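You operate a simulated robot arm through the tools that you are given. There is no shell and no other tool.

You are at the controls of a simulated robot arm. One attempt, no reset.

TASK
Put things in order on the island top. At the end: the pink cup stands where the green mint tea sachet stood; the green mint tea sachet stands where the blue bottle (marked "HAIR") stood; the green apple juice box is on the white saucer; the blue bottle from the island top stands where the green apple juice box stood; whatever was shut is shut again. Leave all else as you found it, and nothing knocked over.

Only the result counts: the job must be done as asked and must still hold three seconds after the hand-in. Knocking over, shifting, dropping, spilling or breaking anything else fails it.

THE ROBOT
A 6-joint arm with a two-finger gripper, fixed in place. Base frame: the origin is at the foot of the arm, x ahead of it, y to its left, z up; the work surface is at about z = 0. Lengths are in m, angles in degrees, forces in N, time in s.
With the tool pointing down near the work surface it reaches from about 0.18 to 0.48 m from the base axis. Its first joint turns from -66.0 to 66.0 degrees. Payload 1.76 kg.
The TCP is the grasp point between the finger pads, 0.029 m short of the fingertips. In the tool frame z runs along the fingers and y along their closing line. The gripper opens to 0.082 m; its body begins 0.058 m behind the TCP.
Orientation is told as [roll, pitch, yaw] about the base's x, y, z axes, in that order, counted from this pose: with the fingers straight down and closing along the base's y, the tool's x points along the base's -x, its y along +y and its z along -z.

THE INTERFACE
- The arm moves only by the tool step_arm. Its argument "increments" is one flat list of numbers, 7 for each row, row after row: the shift along the tool's x, y, z in units of 20 mm (1.0 is 20 mm), then the turn, a rotation vector about the tool's x, y, z in units of 8 degrees (1.0 is 8 degrees), then the opening, from 0 (shut) to 1 (fully open). In form: [dx, dy, dz, ax, ay, az, hand, dx, dy, dz, ax, ay, az, hand, ...]. A call has 1 to 20 rows; each row shifts and turns the commanded pose from where the row before left it, along the tool's axes as they then stand. A call with a number of a shift or a turn outside -1 to 1 is refused whole. Each row takes 0.2 s and may step no farther than 0.05 m and 8.6 degrees from the row before; otherwise, or with a gripper value out of range, the whole call is refused. A pose out of reach is approached as far as the arm can. The call stops where the force on the tool passes 40 N (or 10 N more than at its start, if that is more) or the arm is blocked; 0.2 s more then pass. The fingers move at their own pace (about 0.2035 m/s each) and stop on an object; they squeeze with about 34 N. The grip force told is the motor's: it shows also when the fingers shut on nothing. Time passes only in rows, and 0.2 s behind the last, so rows that do not move let the fingers close. It gives the time, the measured TCP pose, the force on the tool (base axes), the opening and the grip force at its end, in the units of the frame above (readings bear some noise), with the torque about the TCP (base axes, N m) and any sound that the robot's microphone picked up.
- Cameras (640 x 400 px; columns grow to the right, rows downward): "scene" is fixed at [0.06, 0.3356, 0.4265]; the picture's right is [-0.72, -0.69, 0.00], its down [-0.38, 0.39, -0.84] and it looks along [0.58, -0.61, -0.54] (base axes); focal length 214 px, centre (320, 200). "wrist" rides on the gripper at [0.079, 0.004, -0.09] in the tool frame; the picture's right is [-0.05, 1.00, 0.00], its down [-0.71, -0.04, -0.71] and it looks along [-0.71, -0.04, 0.71] (tool axes); focal length 256 px, centre (320, 200). There is no depth. A picture from a camera that has moved, and an enlarged one, comes with that camera's place and axes in the base frame and with its lens.
- camera(camera): a new picture of that camera. It takes no simulated time.
- inspect(camera, box): a new picture of the part [left, top, right, bottom] of that camera's present view, enlarged. It takes no simulated time.
- close_job(): hands the job in; it is judged then, once.

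Places have to be worked out from the pictures, the camera data and where the tool is seen. Open the gripper and draw the arm clear of the work before you hand the job in, unless the task says otherwise.

The tools are called after "Request:" as name(argument=value, ...) on one line, values as JSON. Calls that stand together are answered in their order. step_arm: Moves the arm, as the interface text tells. Its arguments: {"type":"object","properties":{"increments":{"type":"array","items":{"type":"number"}}},"required":["increments"]} The other tools are called the same way: camera (camera) takes a picture; inspect (camera, box) takes an enlarged picture of a part of a camera's view; close_job () hands the job in.

At the start:

```text
time: 0.0
tcp_pos: [0.1989, 0.1385, 0.3344]
ee_rot: [-0.1, 0.0, 0.0]
force: [-0.5, 0.5, -0.7]
torque: [0.01, 0.03, -0.01]
opening: 0.082
grip_force: 0.0
```

scene: 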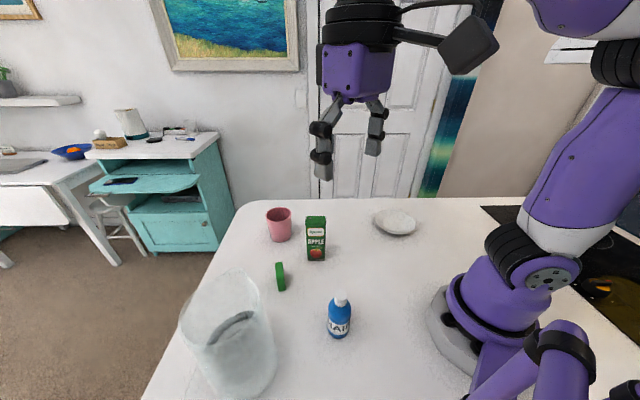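
wrist: 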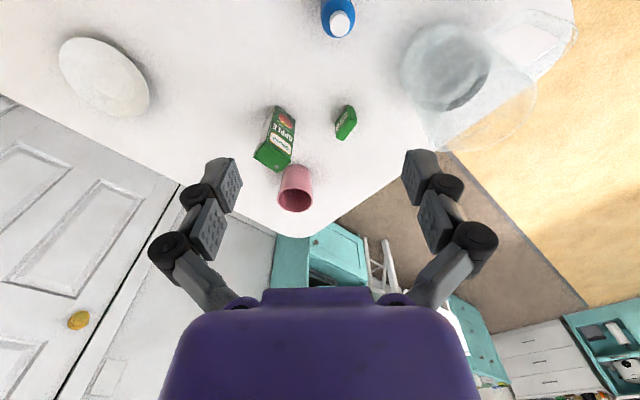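

I start by looking closer at the objects on the island top, before moving anything.

Request:
inspect(camera="scene", box=[240, 190, 440, 315])

Request:
inspect(camera="scene", box=[160, 250, 400, 400])

Request:
inspect(camera="wrist", box=[220, 0, 460, 220])

Request:
inspect(camera="wrist", box=[370, 0, 600, 160])

```text
3.20 times, centred on (340, 252) of scene
camera zoom: at [0.06, 0.3356, 0.4265], right [-0.72, -0.69, 0.0], down [-0.38, 0.39, -0.84], along [0.58, -0.61, -0.54], focal length 686 px, centre (256, 32)
```

zoom: 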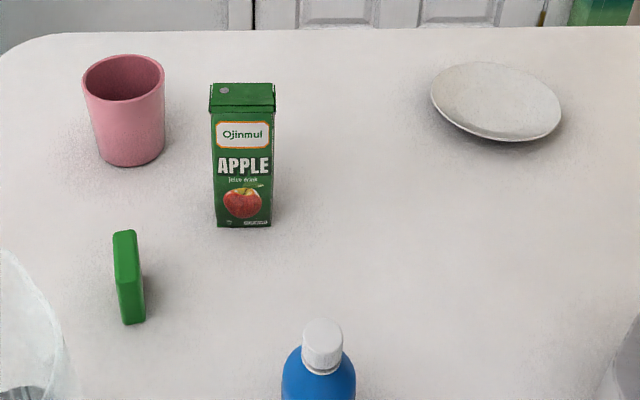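

```text
2.67 times, centred on (280, 325) of scene
camera zoom: at [0.06, 0.3356, 0.4265], right [-0.72, -0.69, 0.0], down [-0.38, 0.39, -0.84], along [0.58, -0.61, -0.54], focal length 572 px, centre (427, -133)
```

zoom: 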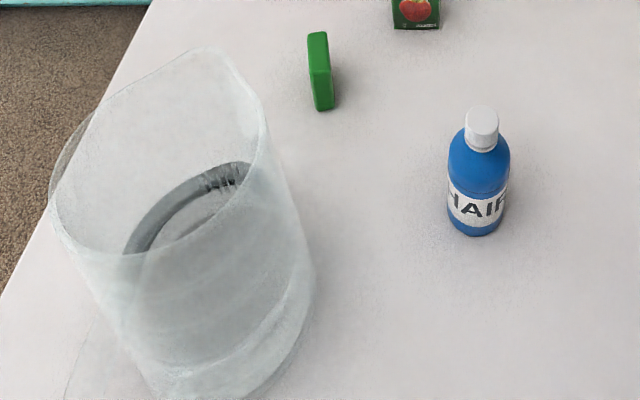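

```text
1.82 times, centred on (340, 110) of wrist
camera zoom: at [0.1196, 0.1436, 0.4261], right [0.05, 1.0, 0.0], down [0.71, -0.04, 0.71], along [0.71, -0.04, -0.71], focal length 465 px, centre (284, 364)
```

zoom: 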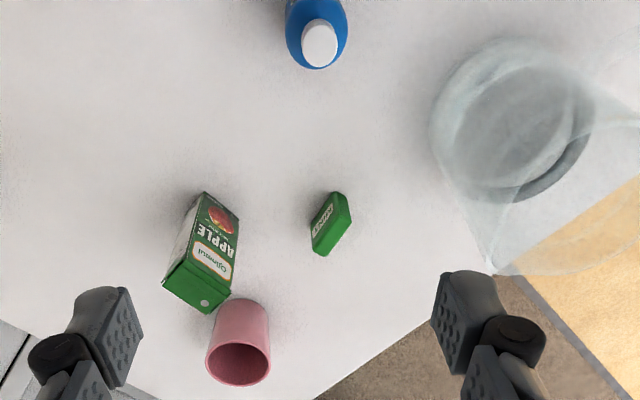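

```text
2.50 times, centred on (485, 80) of wrist
camera zoom: at [0.1196, 0.1436, 0.4261], right [0.05, 1.0, 0.0], down [0.71, -0.04, 0.71], along [0.71, -0.04, -0.71], focal length 640 px, centre (-92, 500)
```

zoom: 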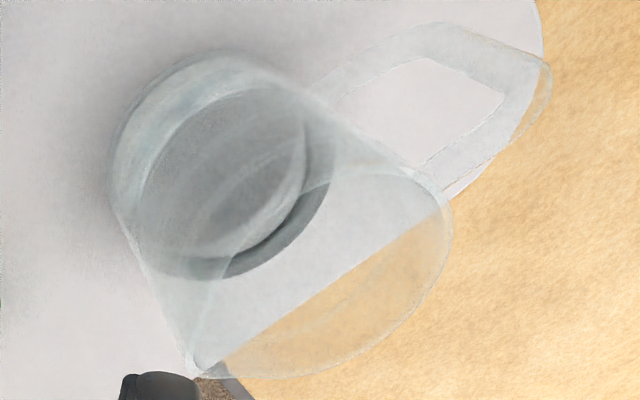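

The pictures show the juice box, cup, sachet, bottle and saucer, with a glass pitcher as an obstacle at about (0.25, 0.33). I zoom in tightly on each one from both cameras so I can triangulate.

Request:
inspect(camera="wrist", box=[240, 90, 320, 220])

Request:
inspect(camera="wrist", box=[315, 90, 375, 150])

Request:
inspect(camera="scene", box=[260, 250, 310, 300])

Request:
inspect(camera="scene", box=[360, 195, 430, 245])

Request:
inspect(camera="wrist", box=[40, 20, 170, 130])

Request:
inspect(camera="scene", box=[310, 280, 370, 350])

Request:
inspect(camera="scene", box=[290, 205, 345, 270])

```text
3.08 times, centred on (280, 155) of wrist
camera zoom: at [0.1196, 0.1436, 0.4261], right [0.05, 1.0, 0.0], down [0.71, -0.04, 0.71], along [0.71, -0.04, -0.71], focal length 788 px, centre (443, 338)
```

zoom: 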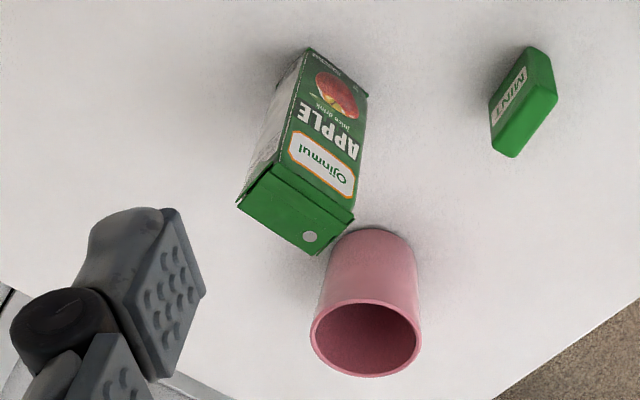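

```text
6.67 times, centred on (345, 120) of wrist
camera zoom: at [0.1196, 0.1436, 0.4261], right [0.05, 1.0, 0.0], down [0.71, -0.04, 0.71], along [0.71, -0.04, -0.71], focal length 1707 px, centre (153, 733)
```

zoom: 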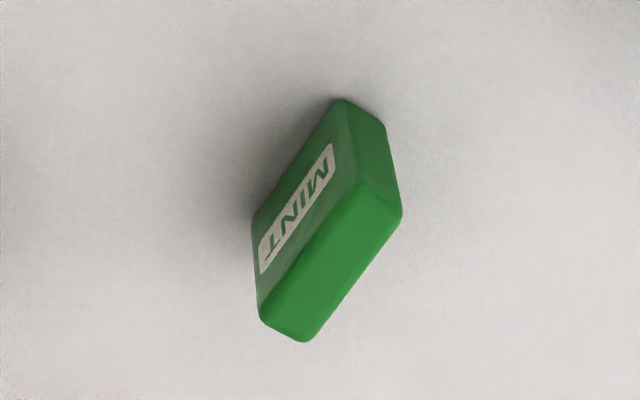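

```text
8.00 times, centred on (285, 275) of scene
camera zoom: at [0.06, 0.3356, 0.4265], right [-0.72, -0.69, 0.0], down [-0.38, 0.39, -0.84], along [0.58, -0.61, -0.54], focal length 1716 px, centre (600, -400)
```

zoom: 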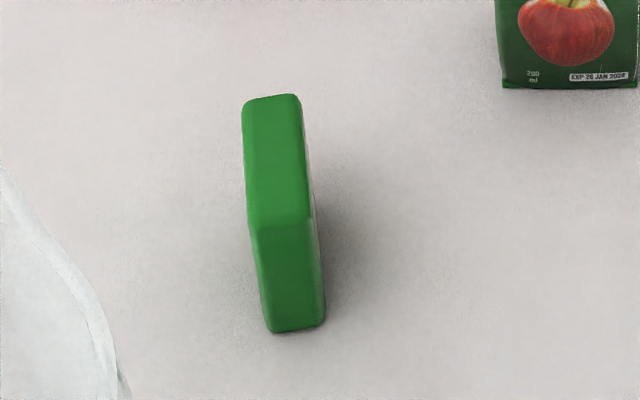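

```text
8.00 times, centred on (395, 220) of scene
camera zoom: at [0.06, 0.3356, 0.4265], right [-0.72, -0.69, 0.0], down [-0.38, 0.39, -0.84], along [0.58, -0.61, -0.54], focal length 1716 px, centre (-280, 40)
```

zoom: 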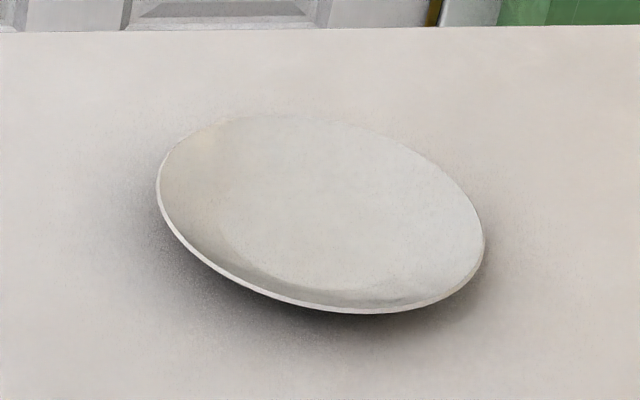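

```text
3.64 times, centred on (105, 75) of wrist
camera zoom: at [0.1196, 0.1436, 0.4261], right [0.05, 1.0, 0.0], down [0.71, -0.04, 0.71], along [0.71, -0.04, -0.71], focal length 931 px, centre (1102, 654)
```

zoom: 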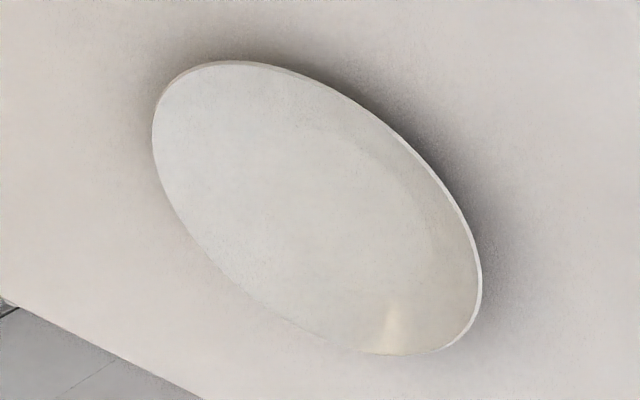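

```text
5.71 times, centred on (340, 315) of scene
camera zoom: at [0.06, 0.3356, 0.4265], right [-0.72, -0.69, 0.0], down [-0.38, 0.39, -0.84], along [0.58, -0.61, -0.54], focal length 1226 px, centre (206, -457)
```

zoom: 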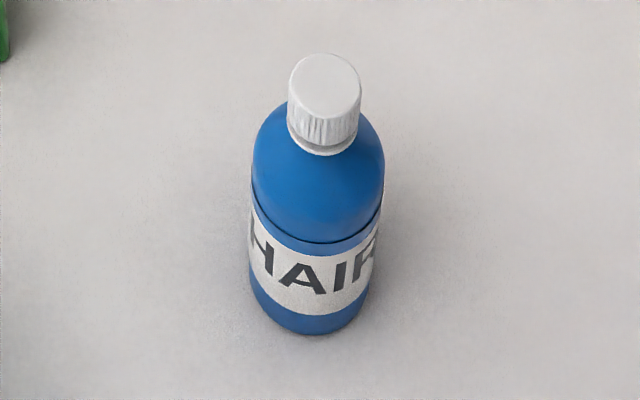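

```text
6.15 times, centred on (318, 238) of scene
camera zoom: at [0.06, 0.3356, 0.4265], right [-0.72, -0.69, 0.0], down [-0.38, 0.39, -0.84], along [0.58, -0.61, -0.54], focal length 1320 px, centre (335, -31)
```

zoom: 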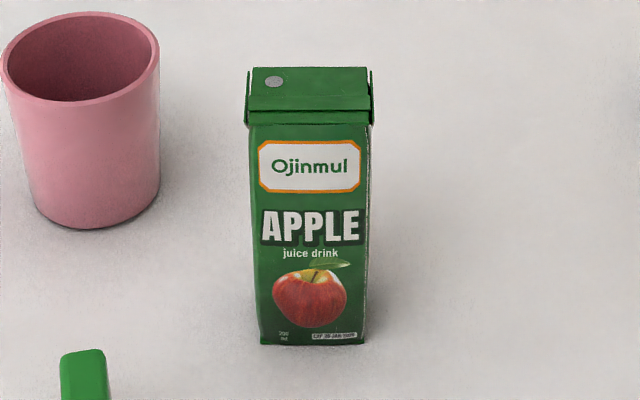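

From both views I put the juice box centre at about (0.337, 0.060), 44×30 mm, about 0.12 m tall, turned about 43°. The sachet is near (0.337, 0.174), the bottle near (0.180, 0.158), the cup near (0.468, 0.079) and the saucer near (0.249, -0.197). I move above the juice box first, staying high, and turn the gripper to yaw +43°.

Request:
step_arm(increments=[-0.986, -0.557, 0.957, 0, 0, 0, 1, -0.986, -0.557, 0.957, 0, 0, 0, 1, -0.986, -0.557, 0.957, 0, 0, 0, 1, -0.986, -0.557, 0.957, 0, 0, 0, 1, -0.986, -0.557, 0.957, 0, 0, 0, 1, -0.986, -0.557, 0.957, 0, 0, 0, 1, -0.986, -0.557, 0.957, 0, 0, 0, 1, 0, 0, 0, 0, 0, -0.892, 1, 0, 0, 0, 0, 0, -0.892, 1, 0, 0, 0, 0, 0, -0.892, 1, 0, 0, 0, 0, 0, -0.892, 1, 0, 0, 0, 0, 0, -0.892, 1, 0, 0, 0, 0, 0, -0.892, 1, 0, 0, 0, 0, 0, 0, 1])

```text
time: 3.0
tcp_pos: [0.3389, 0.0615, 0.2022]
ee_rot: [0.1, -0.1, 42.8]
force: [0.7, 1.0, 0.7]
torque: [0.01, -0.04, 0.02]
opening: 0.082
grip_force: 0.1
```

The TCP reads (0.339, 0.0615, 0.202) at yaw 42.8°. I check both cameras to see how the fingers line up over the box.

Request:
camera(camera="scene")

Request:
camera(camera="wrist")

```text
taken
```

scene: 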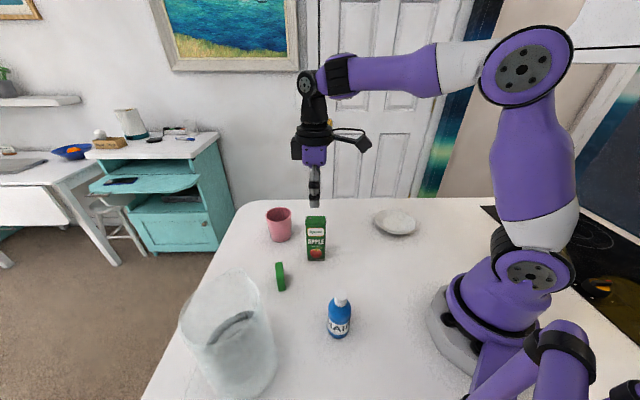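

```text
taken
camera wrist: at [0.2759, 0.0115, 0.2924], right [-0.64, 0.77, 0.0], down [0.54, 0.45, 0.71], along [0.54, 0.45, -0.71], focal length 256 px, centre (320, 200)
```

wrist: 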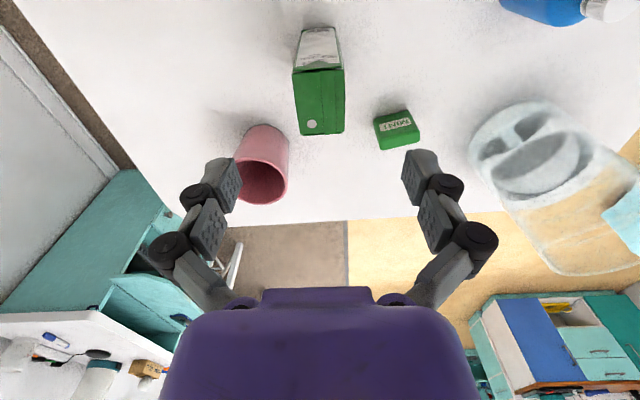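

The fingers look aligned with the box; I zoom in on the box from here to refine its centre and angle.

Request:
inspect(camera="wrist", box=[270, 10, 370, 145])

Request:
inspect(camera="scene", box=[270, 140, 360, 270])

Request:
inspect(camera="wrist", box=[355, 90, 435, 160])

Request:
inspect(camera="wrist", box=[220, 110, 300, 215])

```text
2.96 times, centred on (320, 78) of wrist
camera zoom: at [0.2759, 0.0115, 0.2924], right [-0.64, 0.77, 0.0], down [0.54, 0.45, 0.71], along [0.54, 0.45, -0.71], focal length 758 px, centre (320, 563)
```

zoom: 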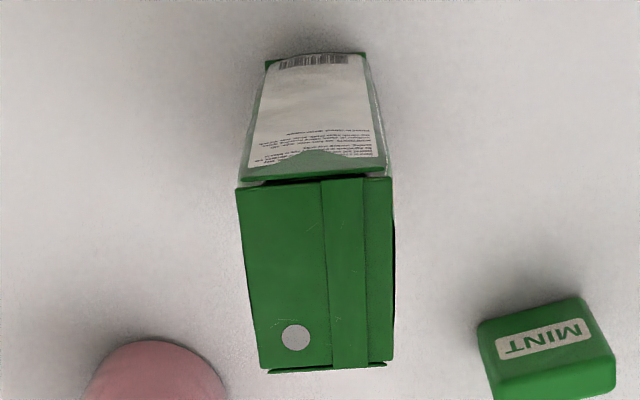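

```text
3.08 times, centred on (315, 205) of scene
camera zoom: at [0.06, 0.3356, 0.4265], right [-0.72, -0.69, 0.0], down [-0.38, 0.39, -0.84], along [0.58, -0.61, -0.54], focal length 660 px, centre (335, 185)
```

zoom: 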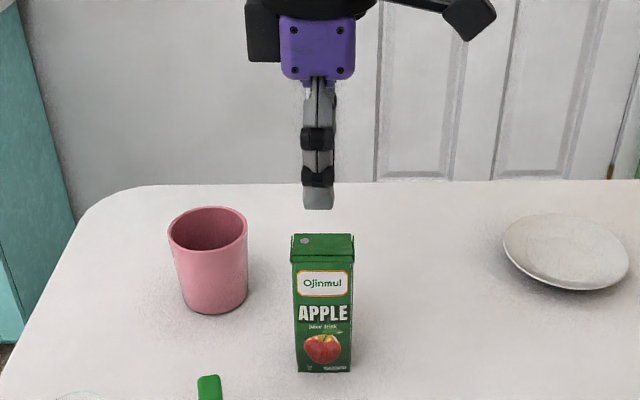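

```text
5.71 times, centred on (395, 125) of wrist
camera zoom: at [0.2759, 0.0115, 0.2924], right [-0.64, 0.77, 0.0], down [0.54, 0.45, 0.71], along [0.54, 0.45, -0.71], focal length 1463 px, centre (-109, 629)
```

zoom: 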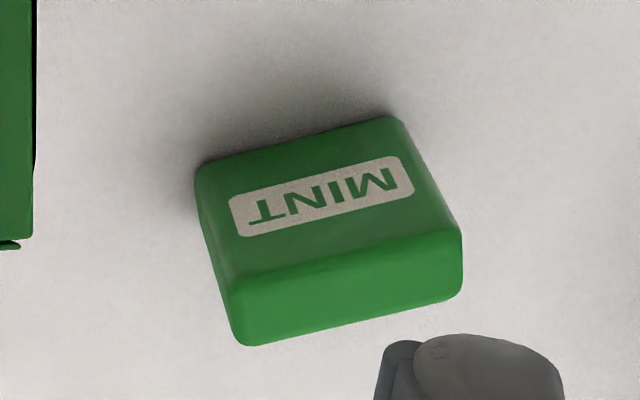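

```text
3.81 times, centred on (260, 162) of wrist
camera zoom: at [0.2759, 0.0115, 0.2924], right [-0.64, 0.77, 0.0], down [0.54, 0.45, 0.71], along [0.54, 0.45, -0.71], focal length 975 px, centre (549, 343)
```

zoom: 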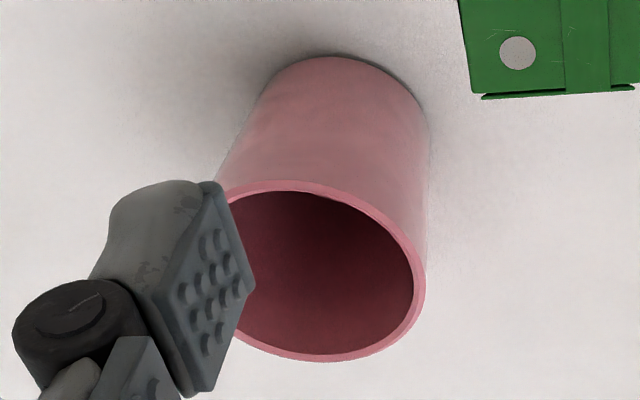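

Refined: box centre (0.3365, 0.0625), yaw about 43.5°, and sachet centre (0.3365, 0.1755) with its thin axis at about 56°. I go straight down to TCP z≈0.075 with a small lateral correction, keeping the hand open.

Request:
step_arm(increments=[0.05, 0.12, 0.8, 0, 0, 0, 1, 0, 0, 0.8, 0, 0, 0, 1, 0, 0, 0.8, 0, 0, 0, 1, 0, 0, 0.8, 0, 0, 0, 1, 0, 0, 0.8, 0, 0, 0, 1, 0, 0, 0.8, 0, 0, 0, 1, 0, 0, 0.8, 0, 0, 0, 1, 0, 0, 0.75, 0, 0, 0, 1, 0, 0, 0, 0, 0, 0, 1])

Request:
camera(camera="wrist")

Request:
inspect(camera="scene", box=[270, 180, 360, 270])

```text
time: 5.0
tcp_pos: [0.3354, 0.0613, 0.0737]
ee_rot: [0.0, 0.0, 43.0]
force: [-0.6, 0.1, -0.4]
torque: [0.04, 0.02, 0.01]
opening: 0.0821
grip_force: 0.0
```

```text
taken
camera wrist: at [0.2738, 0.0111, 0.1655], right [-0.64, 0.77, 0.0], down [0.54, 0.45, 0.71], along [0.54, 0.45, -0.71], focal length 256 px, centre (320, 200)
```

wrist: 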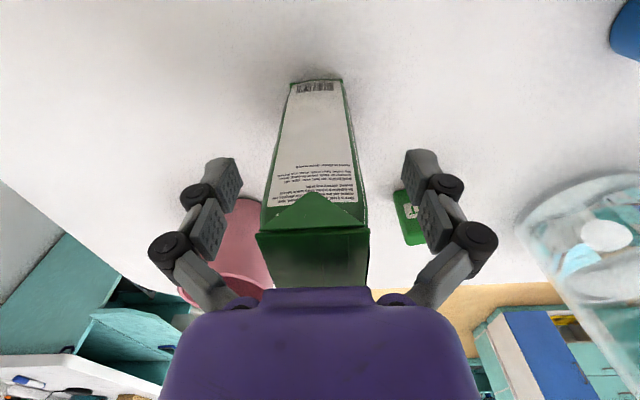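

```text
4.44 times, centred on (315, 225) of scene
camera zoom: at [0.06, 0.3356, 0.4265], right [-0.72, -0.69, 0.0], down [-0.38, 0.39, -0.84], along [0.58, -0.61, -0.54], focal length 953 px, centre (342, 89)
```

zoom: 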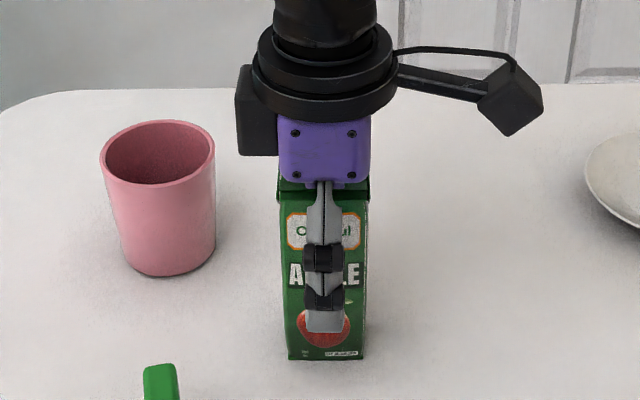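

The box sits centred between the fingers, with no contact force. I close the gripper in place.

Request:
step_arm(increments=[0, 0, 0, 0, 0, 0, 0, 0, 0, 0, 0, 0, 0, 0, 0, 0, 0, 0, 0, 0, 0])

```text
time: 5.8
tcp_pos: [0.3362, 0.0612, 0.0768]
ee_rot: [-0.1, -0.3, 42.7]
force: [1.7, -1.0, 30.2]
torque: [-0.02, -0.04, 0.02]
opening: 0.0377
grip_force: 33.9
```

The fingers hold at 38 mm opening with full grip, but the tool reads 30 N upward, so it is pressing the box down a little. I raise it a few millimetres and re-read the force before lifting fully.

Request:
step_arm(increments=[0, 0, -0.15, 0, 0, 0, 0, 0, 0, -0.15, 0, 0, 0, 0, 0, 0, 0, 0, 0, 0, 0])

Request:
camera(camera="wrist")

Request:
inspect(camera="scene", box=[270, 180, 360, 270])

```text
time: 6.6
tcp_pos: [0.3347, 0.0621, 0.0806]
ee_rot: [0.0, 0.0, 42.9]
force: [0.2, 0.0, -1.1]
torque: [0.02, -0.01, 0.01]
opening: 0.0371
grip_force: 34.3
```

```text
taken
camera wrist: at [0.2732, 0.0121, 0.1719], right [-0.64, 0.77, 0.0], down [0.54, 0.45, 0.71], along [0.54, 0.45, -0.71], focal length 256 px, centre (320, 200)
```

wrist: 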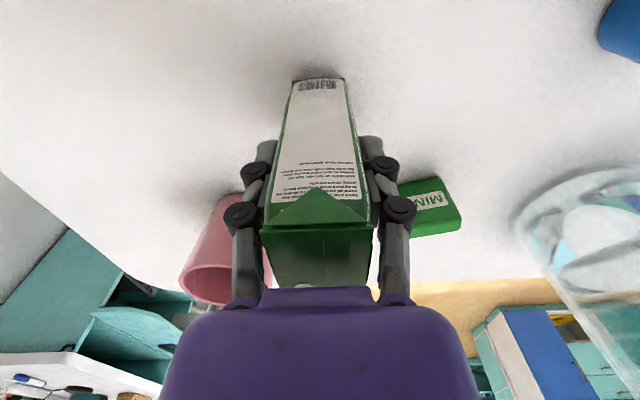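

```text
4.44 times, centred on (315, 225) of scene
camera zoom: at [0.06, 0.3356, 0.4265], right [-0.72, -0.69, 0.0], down [-0.38, 0.39, -0.84], along [0.58, -0.61, -0.54], focal length 953 px, centre (342, 89)
```

zoom: 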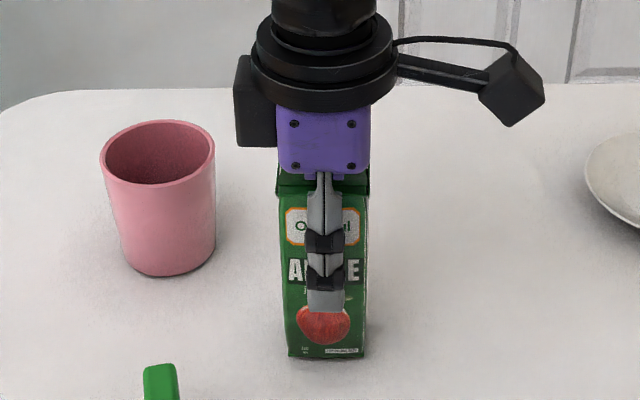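

The force is back near zero and the box is firmly held. I lift it to about z = 0.2 and turn it back to yaw 0 above its spot.

Request:
step_arm(increments=[0, 0, -0.5, 0, 0, 0, 0, 0, 0, -0.8, 0, 0, 0, 0, 0, 0, -1, 0, 0, 0, 0, 0, 0, -1, 0, 0, 0, 0, 0, 0, -1, 0, 0, 0, 0, 0, 0, -1, 0, 0, 0, 0, 0, 0, -0.7, 0, 0, 0, 0, 0, 0, 0, 0, 0, 0.6, 0, 0, 0, 0, 0, 0, 0.9, 0, 0, 0, 0, 0, 0, 0.9, 0, 0, 0, 0, 0, 0, 0.9, 0, 0, 0, 0, 0, 0, 0.9, 0, 0, 0, 0, 0, 0, 0.9, 0, 0, 0, 0, 0, 0, 0.25, 0, 0, 0, 0, 0, 0, 0, 0])

Request:
camera(camera="scene")

Request:
camera(camera="wrist")

```text
time: 9.8
tcp_pos: [0.3355, 0.0625, 0.2002]
ee_rot: [0.1, 0.0, 0.0]
force: [-0.9, -0.6, -0.2]
torque: [-0.01, 0.01, -0.02]
opening: 0.0
grip_force: 29.4
```

```text
taken
```

scene: 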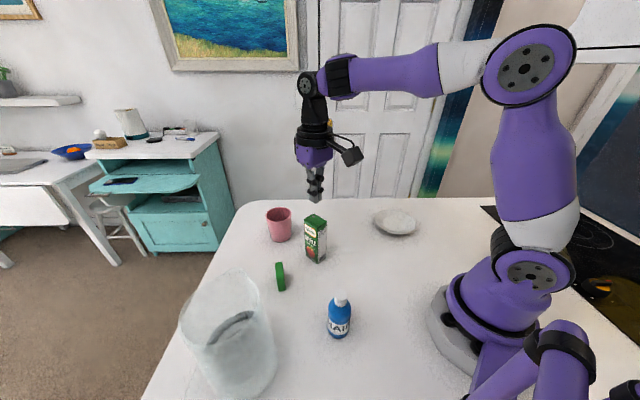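

```text
taken
camera wrist: at [0.2558, 0.0675, 0.2912], right [0.05, 1.0, 0.0], down [0.71, -0.04, 0.71], along [0.71, -0.04, -0.71], focal length 256 px, centre (320, 200)
```

wrist: 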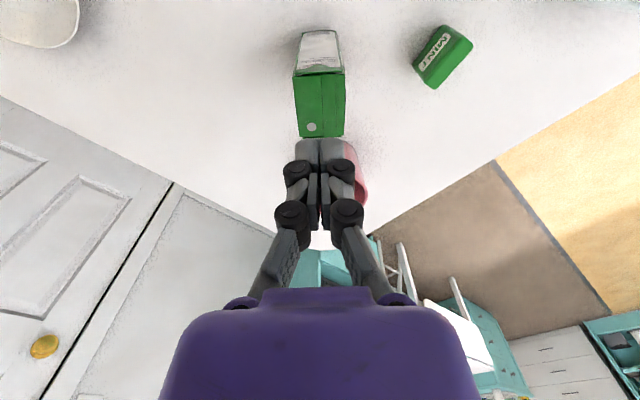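

The gripper is now fully shut and empty: the box slipped out, and it seems to stand near its old spot, turned with the gripper. I look closely at how it stands before doing anything else.

Request:
inspect(camera="scene", box=[255, 170, 375, 275])

Request:
inspect(camera="wrist", box=[270, 10, 370, 145])

Request:
inspect(camera="scene", box=[290, 205, 345, 270])

```text
3.81 times, centred on (315, 222) of scene
camera zoom: at [0.06, 0.3356, 0.4265], right [-0.72, -0.69, 0.0], down [-0.38, 0.39, -0.84], along [0.58, -0.61, -0.54], focal length 817 px, centre (339, 114)
```

zoom: 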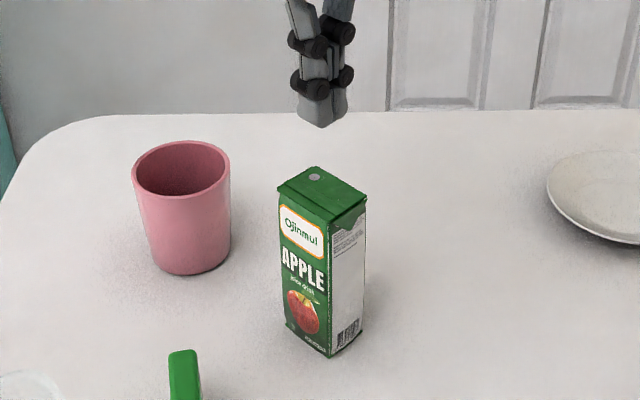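

```text
2.96 times, centred on (320, 78) of wrist
camera zoom: at [0.2558, 0.0675, 0.2912], right [0.05, 1.0, 0.0], down [0.71, -0.04, 0.71], along [0.71, -0.04, -0.71], focal length 758 px, centre (320, 563)
```

zoom: 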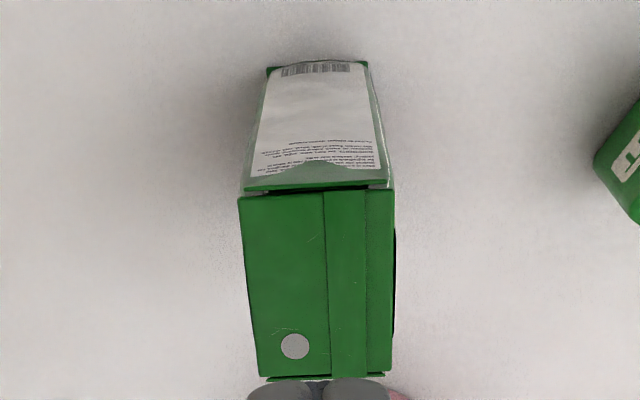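

```text
6.15 times, centred on (318, 238) of scene
camera zoom: at [0.06, 0.3356, 0.4265], right [-0.72, -0.69, 0.0], down [-0.38, 0.39, -0.84], along [0.58, -0.61, -0.54], focal length 1320 px, centre (335, -31)
```

zoom: 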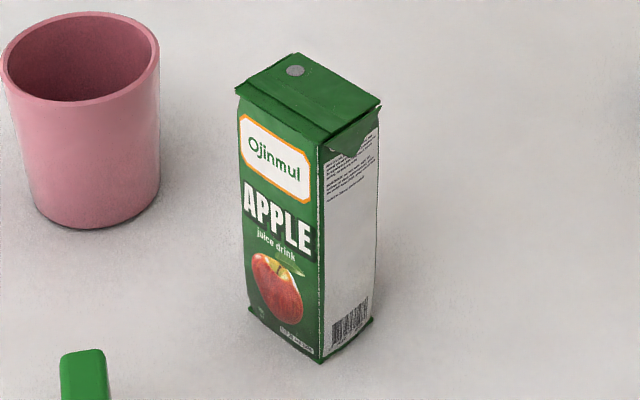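

The box stands upright and is now at yaw 0, still centred at about (0.338, 0.063). It slipped because I gripped too low: the sloped upper finger links wedged on its top edges instead of the pads. I reopen and regrip higher, at TCP z≈0.098, so only the pads touch it.

Request:
step_arm(increments=[-0.12, 0.02, 0, 0, 0, 0, 1, 0, 0, 0, 0, 0, 0, 1, 0, 0, 0, 0, 0, 0, 1, 0, 0, 0.85, 0, 0, 0, 1, 0, 0, 0.85, 0, 0, 0, 1, 0, 0, 0.85, 0, 0, 0, 1, 0, 0, 0.85, 0, 0, 0, 1, 0, 0, 0.85, 0, 0, 0, 1, 0, 0, 0.85, 0, 0, 0, 1, 0, 0, 0, 0, 0, 0, 1])

Request:
camera(camera="wrist")

Request:
inspect(camera="scene", box=[255, 170, 375, 275])

```text
time: 12.0
tcp_pos: [0.337, 0.061, 0.0983]
ee_rot: [0.0, 0.0, 0.0]
force: [0.6, -0.1, -0.5]
torque: [-0.02, 0.0, 0.01]
opening: 0.082
grip_force: 0.0
```

```text
taken
camera wrist: at [0.2569, 0.067, 0.1896], right [0.05, 1.0, 0.0], down [0.71, -0.04, 0.71], along [0.71, -0.04, -0.71], focal length 256 px, centre (320, 200)
```

wrist: 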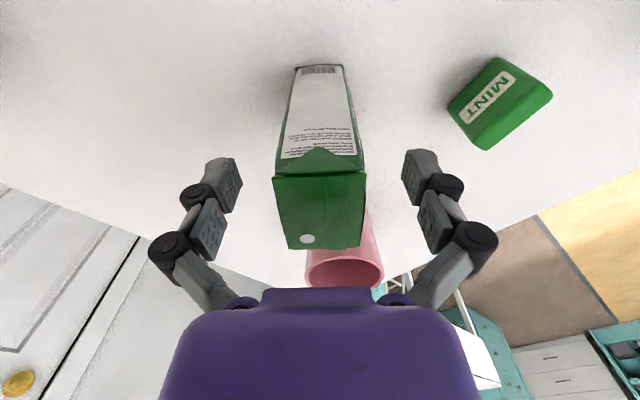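

```text
3.81 times, centred on (315, 222) of scene
camera zoom: at [0.06, 0.3356, 0.4265], right [-0.72, -0.69, 0.0], down [-0.38, 0.39, -0.84], along [0.58, -0.61, -0.54], focal length 817 px, centre (339, 114)
```

zoom: 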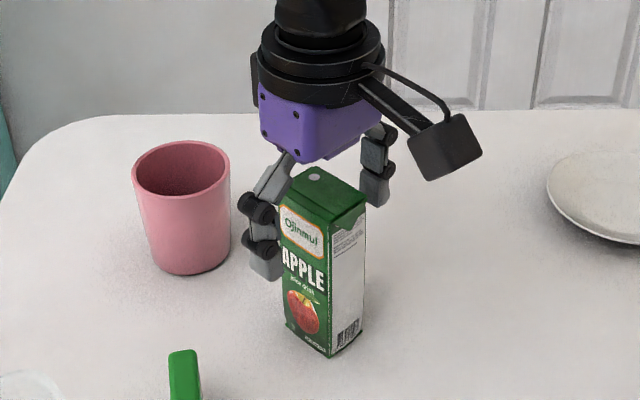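

The box's top is now within the pad zone. I close the gripper and check the opening and vertical force.

Request:
step_arm(increments=[0, 0, 0, 0, 0, 0, 0, 0, 0, 0, 0, 0, 0, 0, 0, 0, 0, 0, 0, 0, 0])

Request:
camera(camera="wrist")

Request:
inspect(camera="scene", box=[255, 170, 375, 275])

```text
time: 12.8
tcp_pos: [0.3381, 0.0627, 0.0991]
ee_rot: [0.1, -0.1, 0.1]
force: [1.5, 3.5, 30.0]
torque: [0.14, -0.11, 0.08]
opening: 0.0377
grip_force: 34.4
```

```text
taken
camera wrist: at [0.2574, 0.0671, 0.1904], right [0.05, 1.0, 0.0], down [0.7, -0.04, 0.71], along [0.71, -0.04, -0.7], focal length 256 px, centre (320, 200)
```

wrist: 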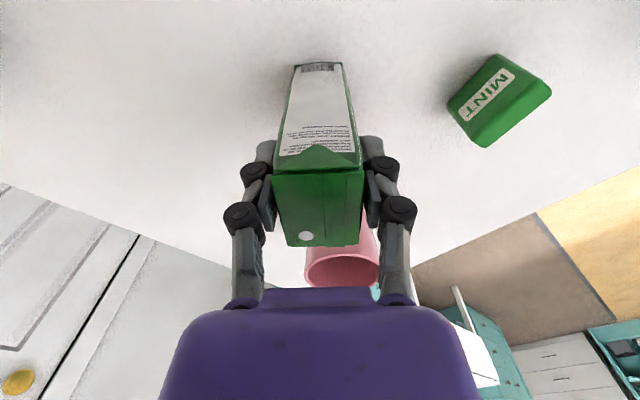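

```text
3.81 times, centred on (315, 222) of scene
camera zoom: at [0.0599, 0.3356, 0.4266], right [-0.72, -0.69, 0.0], down [-0.38, 0.39, -0.84], along [0.58, -0.61, -0.54], focal length 817 px, centre (339, 114)
```

zoom: 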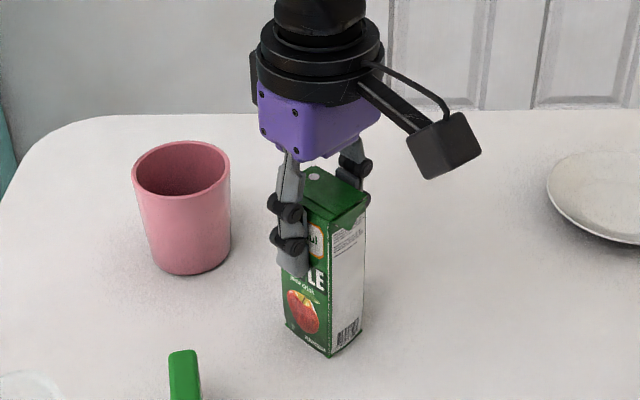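

Again the opening is 0.0377 with 30 N upward on the tool, as the finger linkage pushes down while squeezing. I raise by 6 mm only and watch the box for slipping before committing to a transfer.

Request:
step_arm(increments=[0, 0, -0.15, 0, 0, 0, 0, 0, 0, -0.15, 0, 0, 0, 0, 0, 0, 0, 0, 0, 0, 0])

Request:
inspect(camera="scene", box=[285, 185, 345, 270])

Request:
inspect(camera="wrist", box=[220, 40, 420, 265])

```text
time: 13.6
tcp_pos: [0.3368, 0.0621, 0.1033]
ee_rot: [0.0, 0.2, 0.0]
force: [-0.3, -1.1, -2.3]
torque: [0.01, -0.02, 0.02]
opening: 0.0373
grip_force: 34.0
```

```text
4.71 times, centred on (315, 228) of scene
camera zoom: at [0.06, 0.3356, 0.4265], right [-0.72, -0.69, 0.0], down [-0.38, 0.39, -0.84], along [0.58, -0.61, -0.54], focal length 1009 px, centre (344, 71)
```

zoom: 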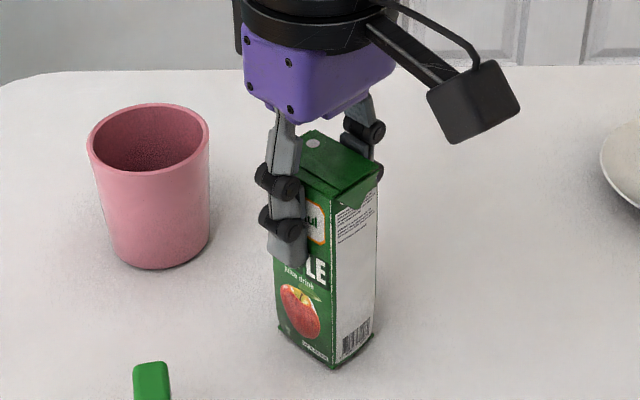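

```text
1.78 times, centred on (320, 152) of wrist
camera zoom: at [0.2573, 0.0675, 0.1941], right [0.05, 1.0, 0.0], down [0.71, -0.04, 0.71], along [0.7, -0.04, -0.71], focal length 455 px, centre (320, 284)
```

zoom: 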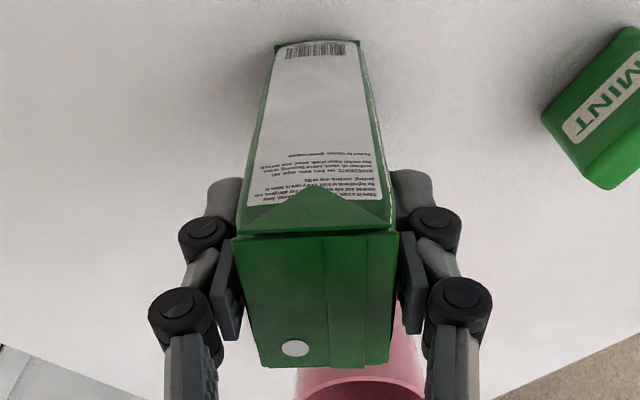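

The tool now carries about 2 N, so the box seems lifted slightly. I hold still for half a second and compare, to see if it creeps.

Request:
step_arm(increments=[0, 0, 0, 0, 0, 0, 0, 0, 0, 0, 0, 0, 0, 0, 0, 0, 0, 0, 0, 0, 0, 0, 0, 0, 0, 0, 0, 0])

Request:
inspect(camera="scene", box=[285, 185, 345, 270])

Request:
inspect(camera="wrist", box=[220, 40, 420, 265])

```text
time: 14.6
tcp_pos: [0.3388, 0.063, 0.1029]
ee_rot: [0.0, 0.0, 0.2]
force: [-0.9, -0.4, -2.7]
torque: [0.0, 0.0, -0.04]
opening: 0.0372
grip_force: 33.7
```

```text
4.71 times, centred on (315, 228) of scene
camera zoom: at [0.06, 0.3356, 0.4265], right [-0.72, -0.69, 0.0], down [-0.38, 0.39, -0.84], along [0.58, -0.61, -0.54], focal length 1009 px, centre (344, 71)
```

zoom: 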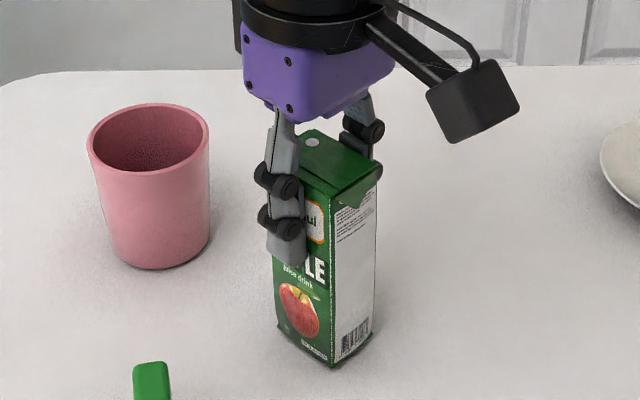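

```text
1.78 times, centred on (320, 152) of wrist
camera zoom: at [0.2575, 0.0676, 0.1944], right [0.05, 1.0, 0.0], down [0.71, -0.04, 0.71], along [0.71, -0.04, -0.71], focal length 455 px, centre (320, 284)
```

zoom: 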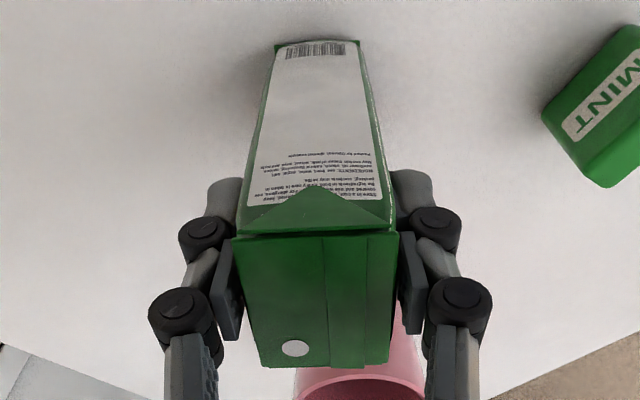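

No creep this time: the box hangs steady and its weight (~2.5 N) shows on the tool. I raise another 20 mm slowly and check again.

Request:
step_arm(increments=[0, 0, -0.25, 0, 0, 0, 0, 0, 0, -0.25, 0, 0, 0, 0, 0, 0, -0.25, 0, 0, 0, 0, 0, 0, -0.25, 0, 0, 0, 0, 0, 0, 0, 0, 0, 0, 0, 0, 0, 0, 0, 0, 0, 0])

Request:
inspect(camera="scene", box=[285, 185, 345, 270])

Request:
inspect(camera="wrist", box=[220, 40, 420, 265])

```text
time: 16.0
tcp_pos: [0.3363, 0.0641, 0.1232]
ee_rot: [0.1, 0.0, 0.2]
force: [-0.2, 1.0, -2.2]
torque: [0.03, -0.01, 0.03]
opening: 0.0375
grip_force: 34.1
```

```text
4.71 times, centred on (315, 228) of scene
camera zoom: at [0.06, 0.3356, 0.4265], right [-0.72, -0.69, 0.0], down [-0.38, 0.39, -0.84], along [0.58, -0.61, -0.54], focal length 1009 px, centre (344, 71)
```

zoom: 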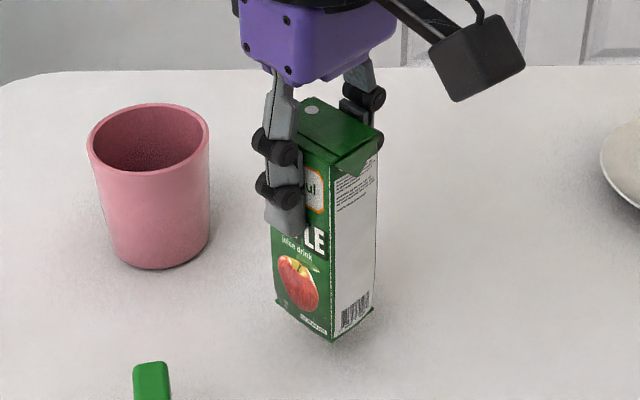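

```text
1.78 times, centred on (320, 152) of wrist
camera zoom: at [0.2567, 0.0684, 0.2149], right [0.05, 1.0, 0.0], down [0.71, -0.04, 0.71], along [0.71, -0.04, -0.71], focal length 455 px, centre (320, 284)
```

zoom: 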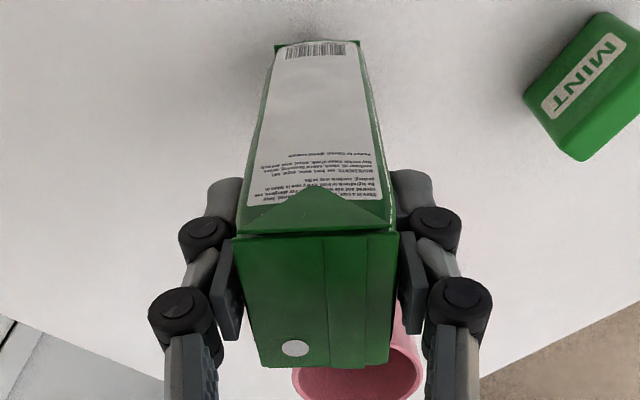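

The box rises with the gripper and is firmly held. I raise 20 mm more and carry it low and smoothly to above the saucer at about (0.249, -0.197).

Request:
step_arm(increments=[0, 0, -0.5, 0, 0, 0, 0, 0, 0, -0.5, 0, 0, 0, 0, 0.1015, -0.3, 0, 0, 0, 0, 0, 0.203, -0.6, 0, 0, 0, 0, 0, 0.271, -0.8, 0, 0, 0, 0, 0, 0.3216, -0.95, 0, 0, 0, 0, 0, 0.3216, -0.95, 0, 0, 0, 0, 0, 0.3216, -0.95, 0, 0, 0, 0, 0, 0.3216, -0.95, 0, 0, 0, 0, 0, 0.3216, -0.95, 0, 0, 0, 0, 0, 0.3216, -0.95, 0, 0, 0, 0, 0, 0.3216, -0.95, 0, 0, 0, 0, 0, 0.3216, -0.95, 0, 0, 0, 0, 0, 0.3216, -0.95, 0, 0, 0, 0, 0, 0.3216, -0.95, 0, 0, 0, 0, 0, 0.271, -0.8, 0, 0, 0, 0, 0, 0.203, -0.6, 0, 0, 0, 0, 0, 0.135, -0.4, 0, 0, 0, 0, 0, 0, 0, 0, 0, 0, 0, 0])

Request:
camera(camera="scene")

Request:
camera(camera="wrist")

Request:
inspect(camera="scene", box=[350, 160, 440, 250])

```text
time: 20.0
tcp_pos: [0.2507, -0.1975, 0.145]
ee_rot: [0.0, 0.0, 0.0]
force: [-0.1, 0.7, -3.2]
torque: [-0.02, -0.02, -0.03]
opening: 0.0375
grip_force: 33.7
```

```text
taken
```

scene: 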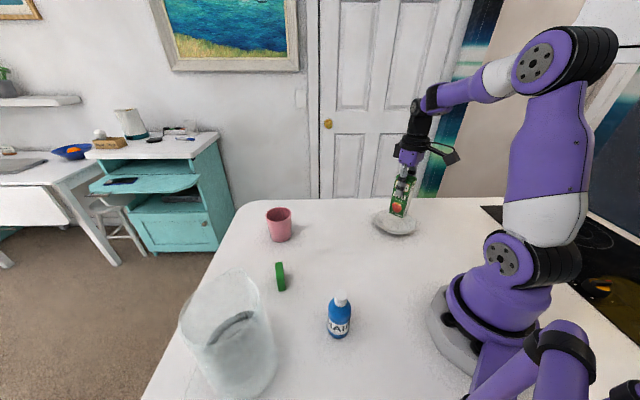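

```text
taken
camera wrist: at [0.1706, -0.1934, 0.2356], right [0.05, 1.0, 0.0], down [0.71, -0.04, 0.71], along [0.71, -0.04, -0.71], focal length 256 px, centre (320, 200)
```

wrist: 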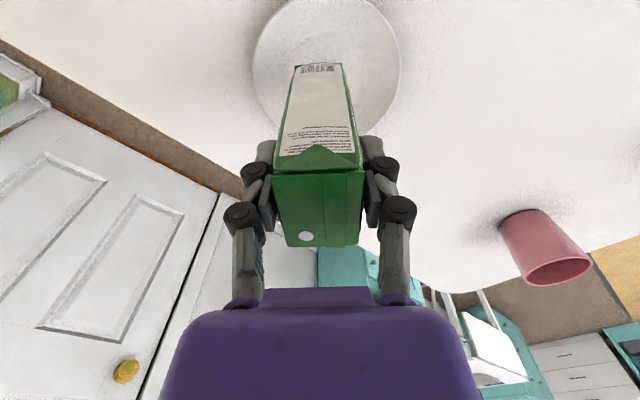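

```text
4.44 times, centred on (395, 205) of scene
camera zoom: at [0.06, 0.3356, 0.4265], right [-0.72, -0.69, 0.0], down [-0.38, 0.39, -0.84], along [0.58, -0.61, -0.54], focal length 953 px, centre (-13, 178)
```

zoom: 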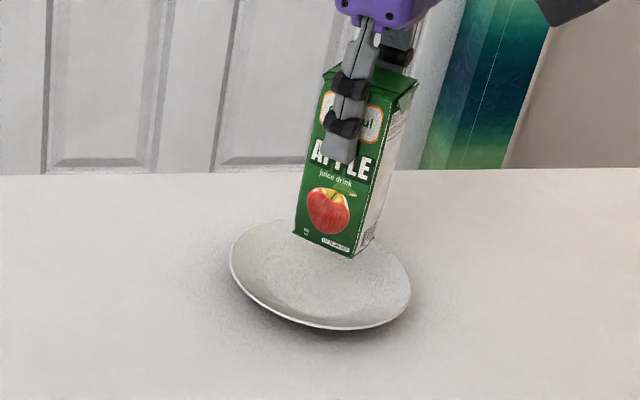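

The box is upright over the saucer. I zoom the wrist view on the saucer to check how well it is centred before lowering.

Request:
inspect(camera="wrist", box=[230, 0, 420, 145])

```text
2.76 times, centred on (325, 72) of wrist
camera zoom: at [0.1706, -0.1934, 0.2356], right [0.05, 1.0, 0.0], down [0.71, -0.04, 0.71], along [0.71, -0.04, -0.71], focal length 706 px, centre (306, 552)
```

zoom: 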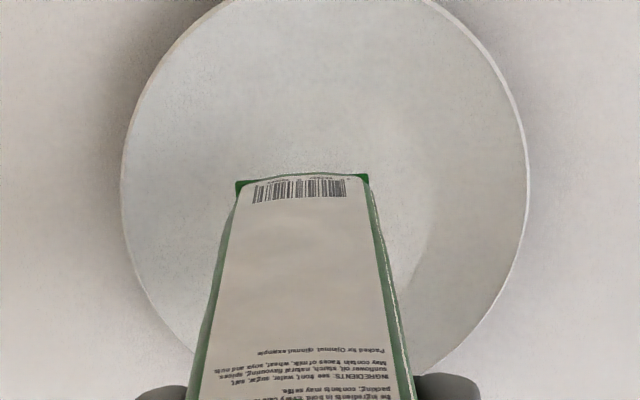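

The saucer centre comes out at about (0.249, -0.192) and the box is at about (0.252, -0.198). I shift by (-3, +5.5) mm and lower to just above the saucer.

Request:
step_arm(increments=[0.075, 0.14, 0, 0, 0, 0, 0, 0.075, 0.135, 0, 0, 0, 0, 0, 0, 0, 0.3, 0, 0, 0, 0, 0, 0, 0.35, 0, 0, 0, 0, 0, 0, 0.4, 0, 0, 0, 0, 0, 0, 0.4, 0, 0, 0, 0, 0, 0, 0.25, 0, 0, 0, 0, 0, 0, 0, 0, 0, 0, 0])

Request:
inspect(camera="scene", box=[350, 160, 440, 250])

Request:
inspect(camera="wrist", box=[230, 0, 420, 145])

```text
time: 21.8
tcp_pos: [0.2469, -0.1924, 0.1109]
ee_rot: [0.0, 0.0, -0.1]
force: [0.2, -0.6, -2.4]
torque: [-0.05, -0.01, 0.02]
opening: 0.0375
grip_force: 34.4
```

```text
4.44 times, centred on (395, 205) of scene
camera zoom: at [0.06, 0.3356, 0.4265], right [-0.72, -0.69, 0.0], down [-0.38, 0.39, -0.84], along [0.58, -0.61, -0.54], focal length 953 px, centre (-13, 178)
```

zoom: 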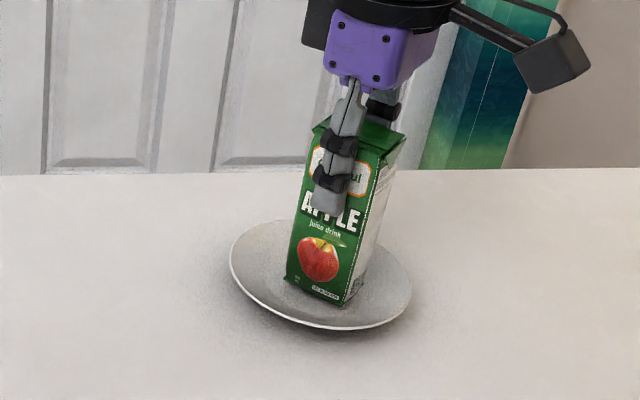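

```text
2.76 times, centred on (325, 72) of wrist
camera zoom: at [0.1672, -0.1869, 0.2013], right [0.05, 1.0, 0.0], down [0.71, -0.04, 0.71], along [0.71, -0.04, -0.71], focal length 706 px, centre (306, 552)
```

zoom: 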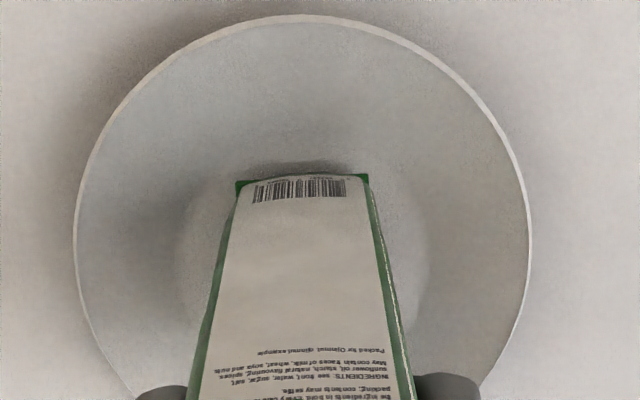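

The box sits centred in y; the saucer centre in x looks about 2–3 mm further out. I nudge that way and lower a few millimetres at a time, watching the force.

Request:
step_arm(increments=[-0.12, 0, 0, 0, 0, 0, 0, 0, 0, 0.1, 0, 0, 0, 0, 0, 0, 0.1, 0, 0, 0, 0, 0, 0, 0, 0, 0, 0, 0])

```text
time: 22.8
tcp_pos: [0.2501, -0.1921, 0.1062]
ee_rot: [0.0, 0.0, 0.2]
force: [-0.1, -0.7, -1.9]
torque: [-0.03, 0.01, 0.0]
opening: 0.0375
grip_force: 34.0
```

Still about 2 N of hanging weight, so there is no contact yet. I lower 2 mm more.

Request:
step_arm(increments=[0, 0, 0.1, 0, 0, 0, 0, 0, 0, 0, 0, 0, 0, 0])

Request:
inspect(camera="scene", box=[360, 195, 430, 245])

```text
time: 23.4
tcp_pos: [0.2498, -0.1919, 0.1056]
ee_rot: [0.1, -0.2, 0.0]
force: [-3.4, 0.9, 13.5]
torque: [0.12, 0.02, -0.03]
opening: 0.0373
grip_force: 34.0
```

```text
8.00 times, centred on (395, 220) of scene
camera zoom: at [0.06, 0.3356, 0.4265], right [-0.72, -0.69, 0.0], down [-0.38, 0.39, -0.84], along [0.58, -0.61, -0.54], focal length 1716 px, centre (-280, 40)
```

zoom: 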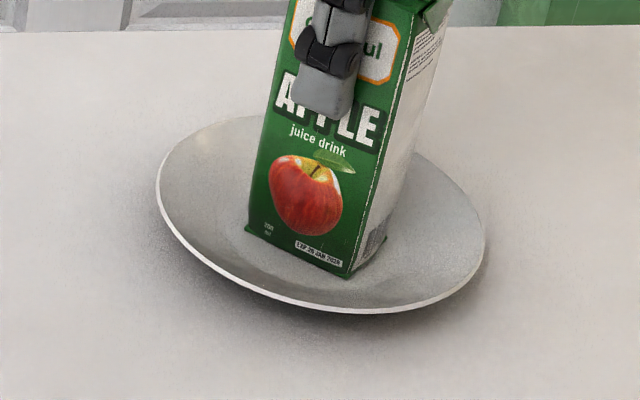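

The box has touched down on the saucer (13.5 N). I ease off slightly and open the fingers in steps.

Request:
step_arm(increments=[0, 0, -0.04, 0, 0, 0, 0, 0, 0, 0, 0, 0, 0, 0.5, 0, 0, 0, 0, 0, 0, 0.55, 0, 0, 0, 0, 0, 0, 0.7, 0, 0, 0, 0, 0, 0, 0.9, 0, 0, 0, 0, 0, 0, 0.9])

Request:
inspect(camera="scene", box=[350, 160, 440, 250])

Request:
inspect(camera="wrist", box=[200, 0, 440, 280])

```text
time: 24.8
tcp_pos: [0.2502, -0.1916, 0.1051]
ee_rot: [0.1, 0.0, 0.0]
force: [0.2, -0.1, 0.3]
torque: [0.01, -0.01, 0.01]
opening: 0.0738
grip_force: 0.0
```

```text
4.44 times, centred on (395, 205) of scene
camera zoom: at [0.06, 0.3356, 0.4265], right [-0.72, -0.69, 0.0], down [-0.38, 0.39, -0.84], along [0.58, -0.61, -0.54], focal length 953 px, centre (-13, 178)
```

zoom: 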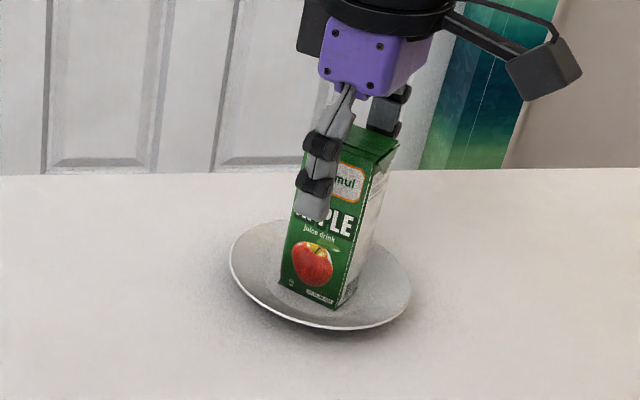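

```text
1.43 times, centred on (320, 140) of wrist
camera zoom: at [0.1696, -0.1872, 0.1959], right [0.05, 1.0, 0.0], down [0.71, -0.04, 0.71], along [0.71, -0.04, -0.71], focal length 366 px, centre (320, 286)
```

zoom: 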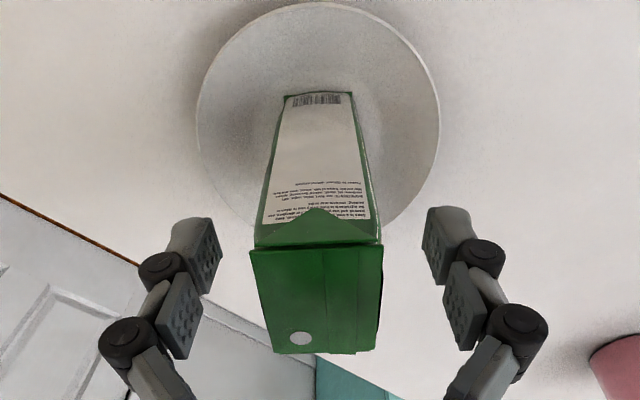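

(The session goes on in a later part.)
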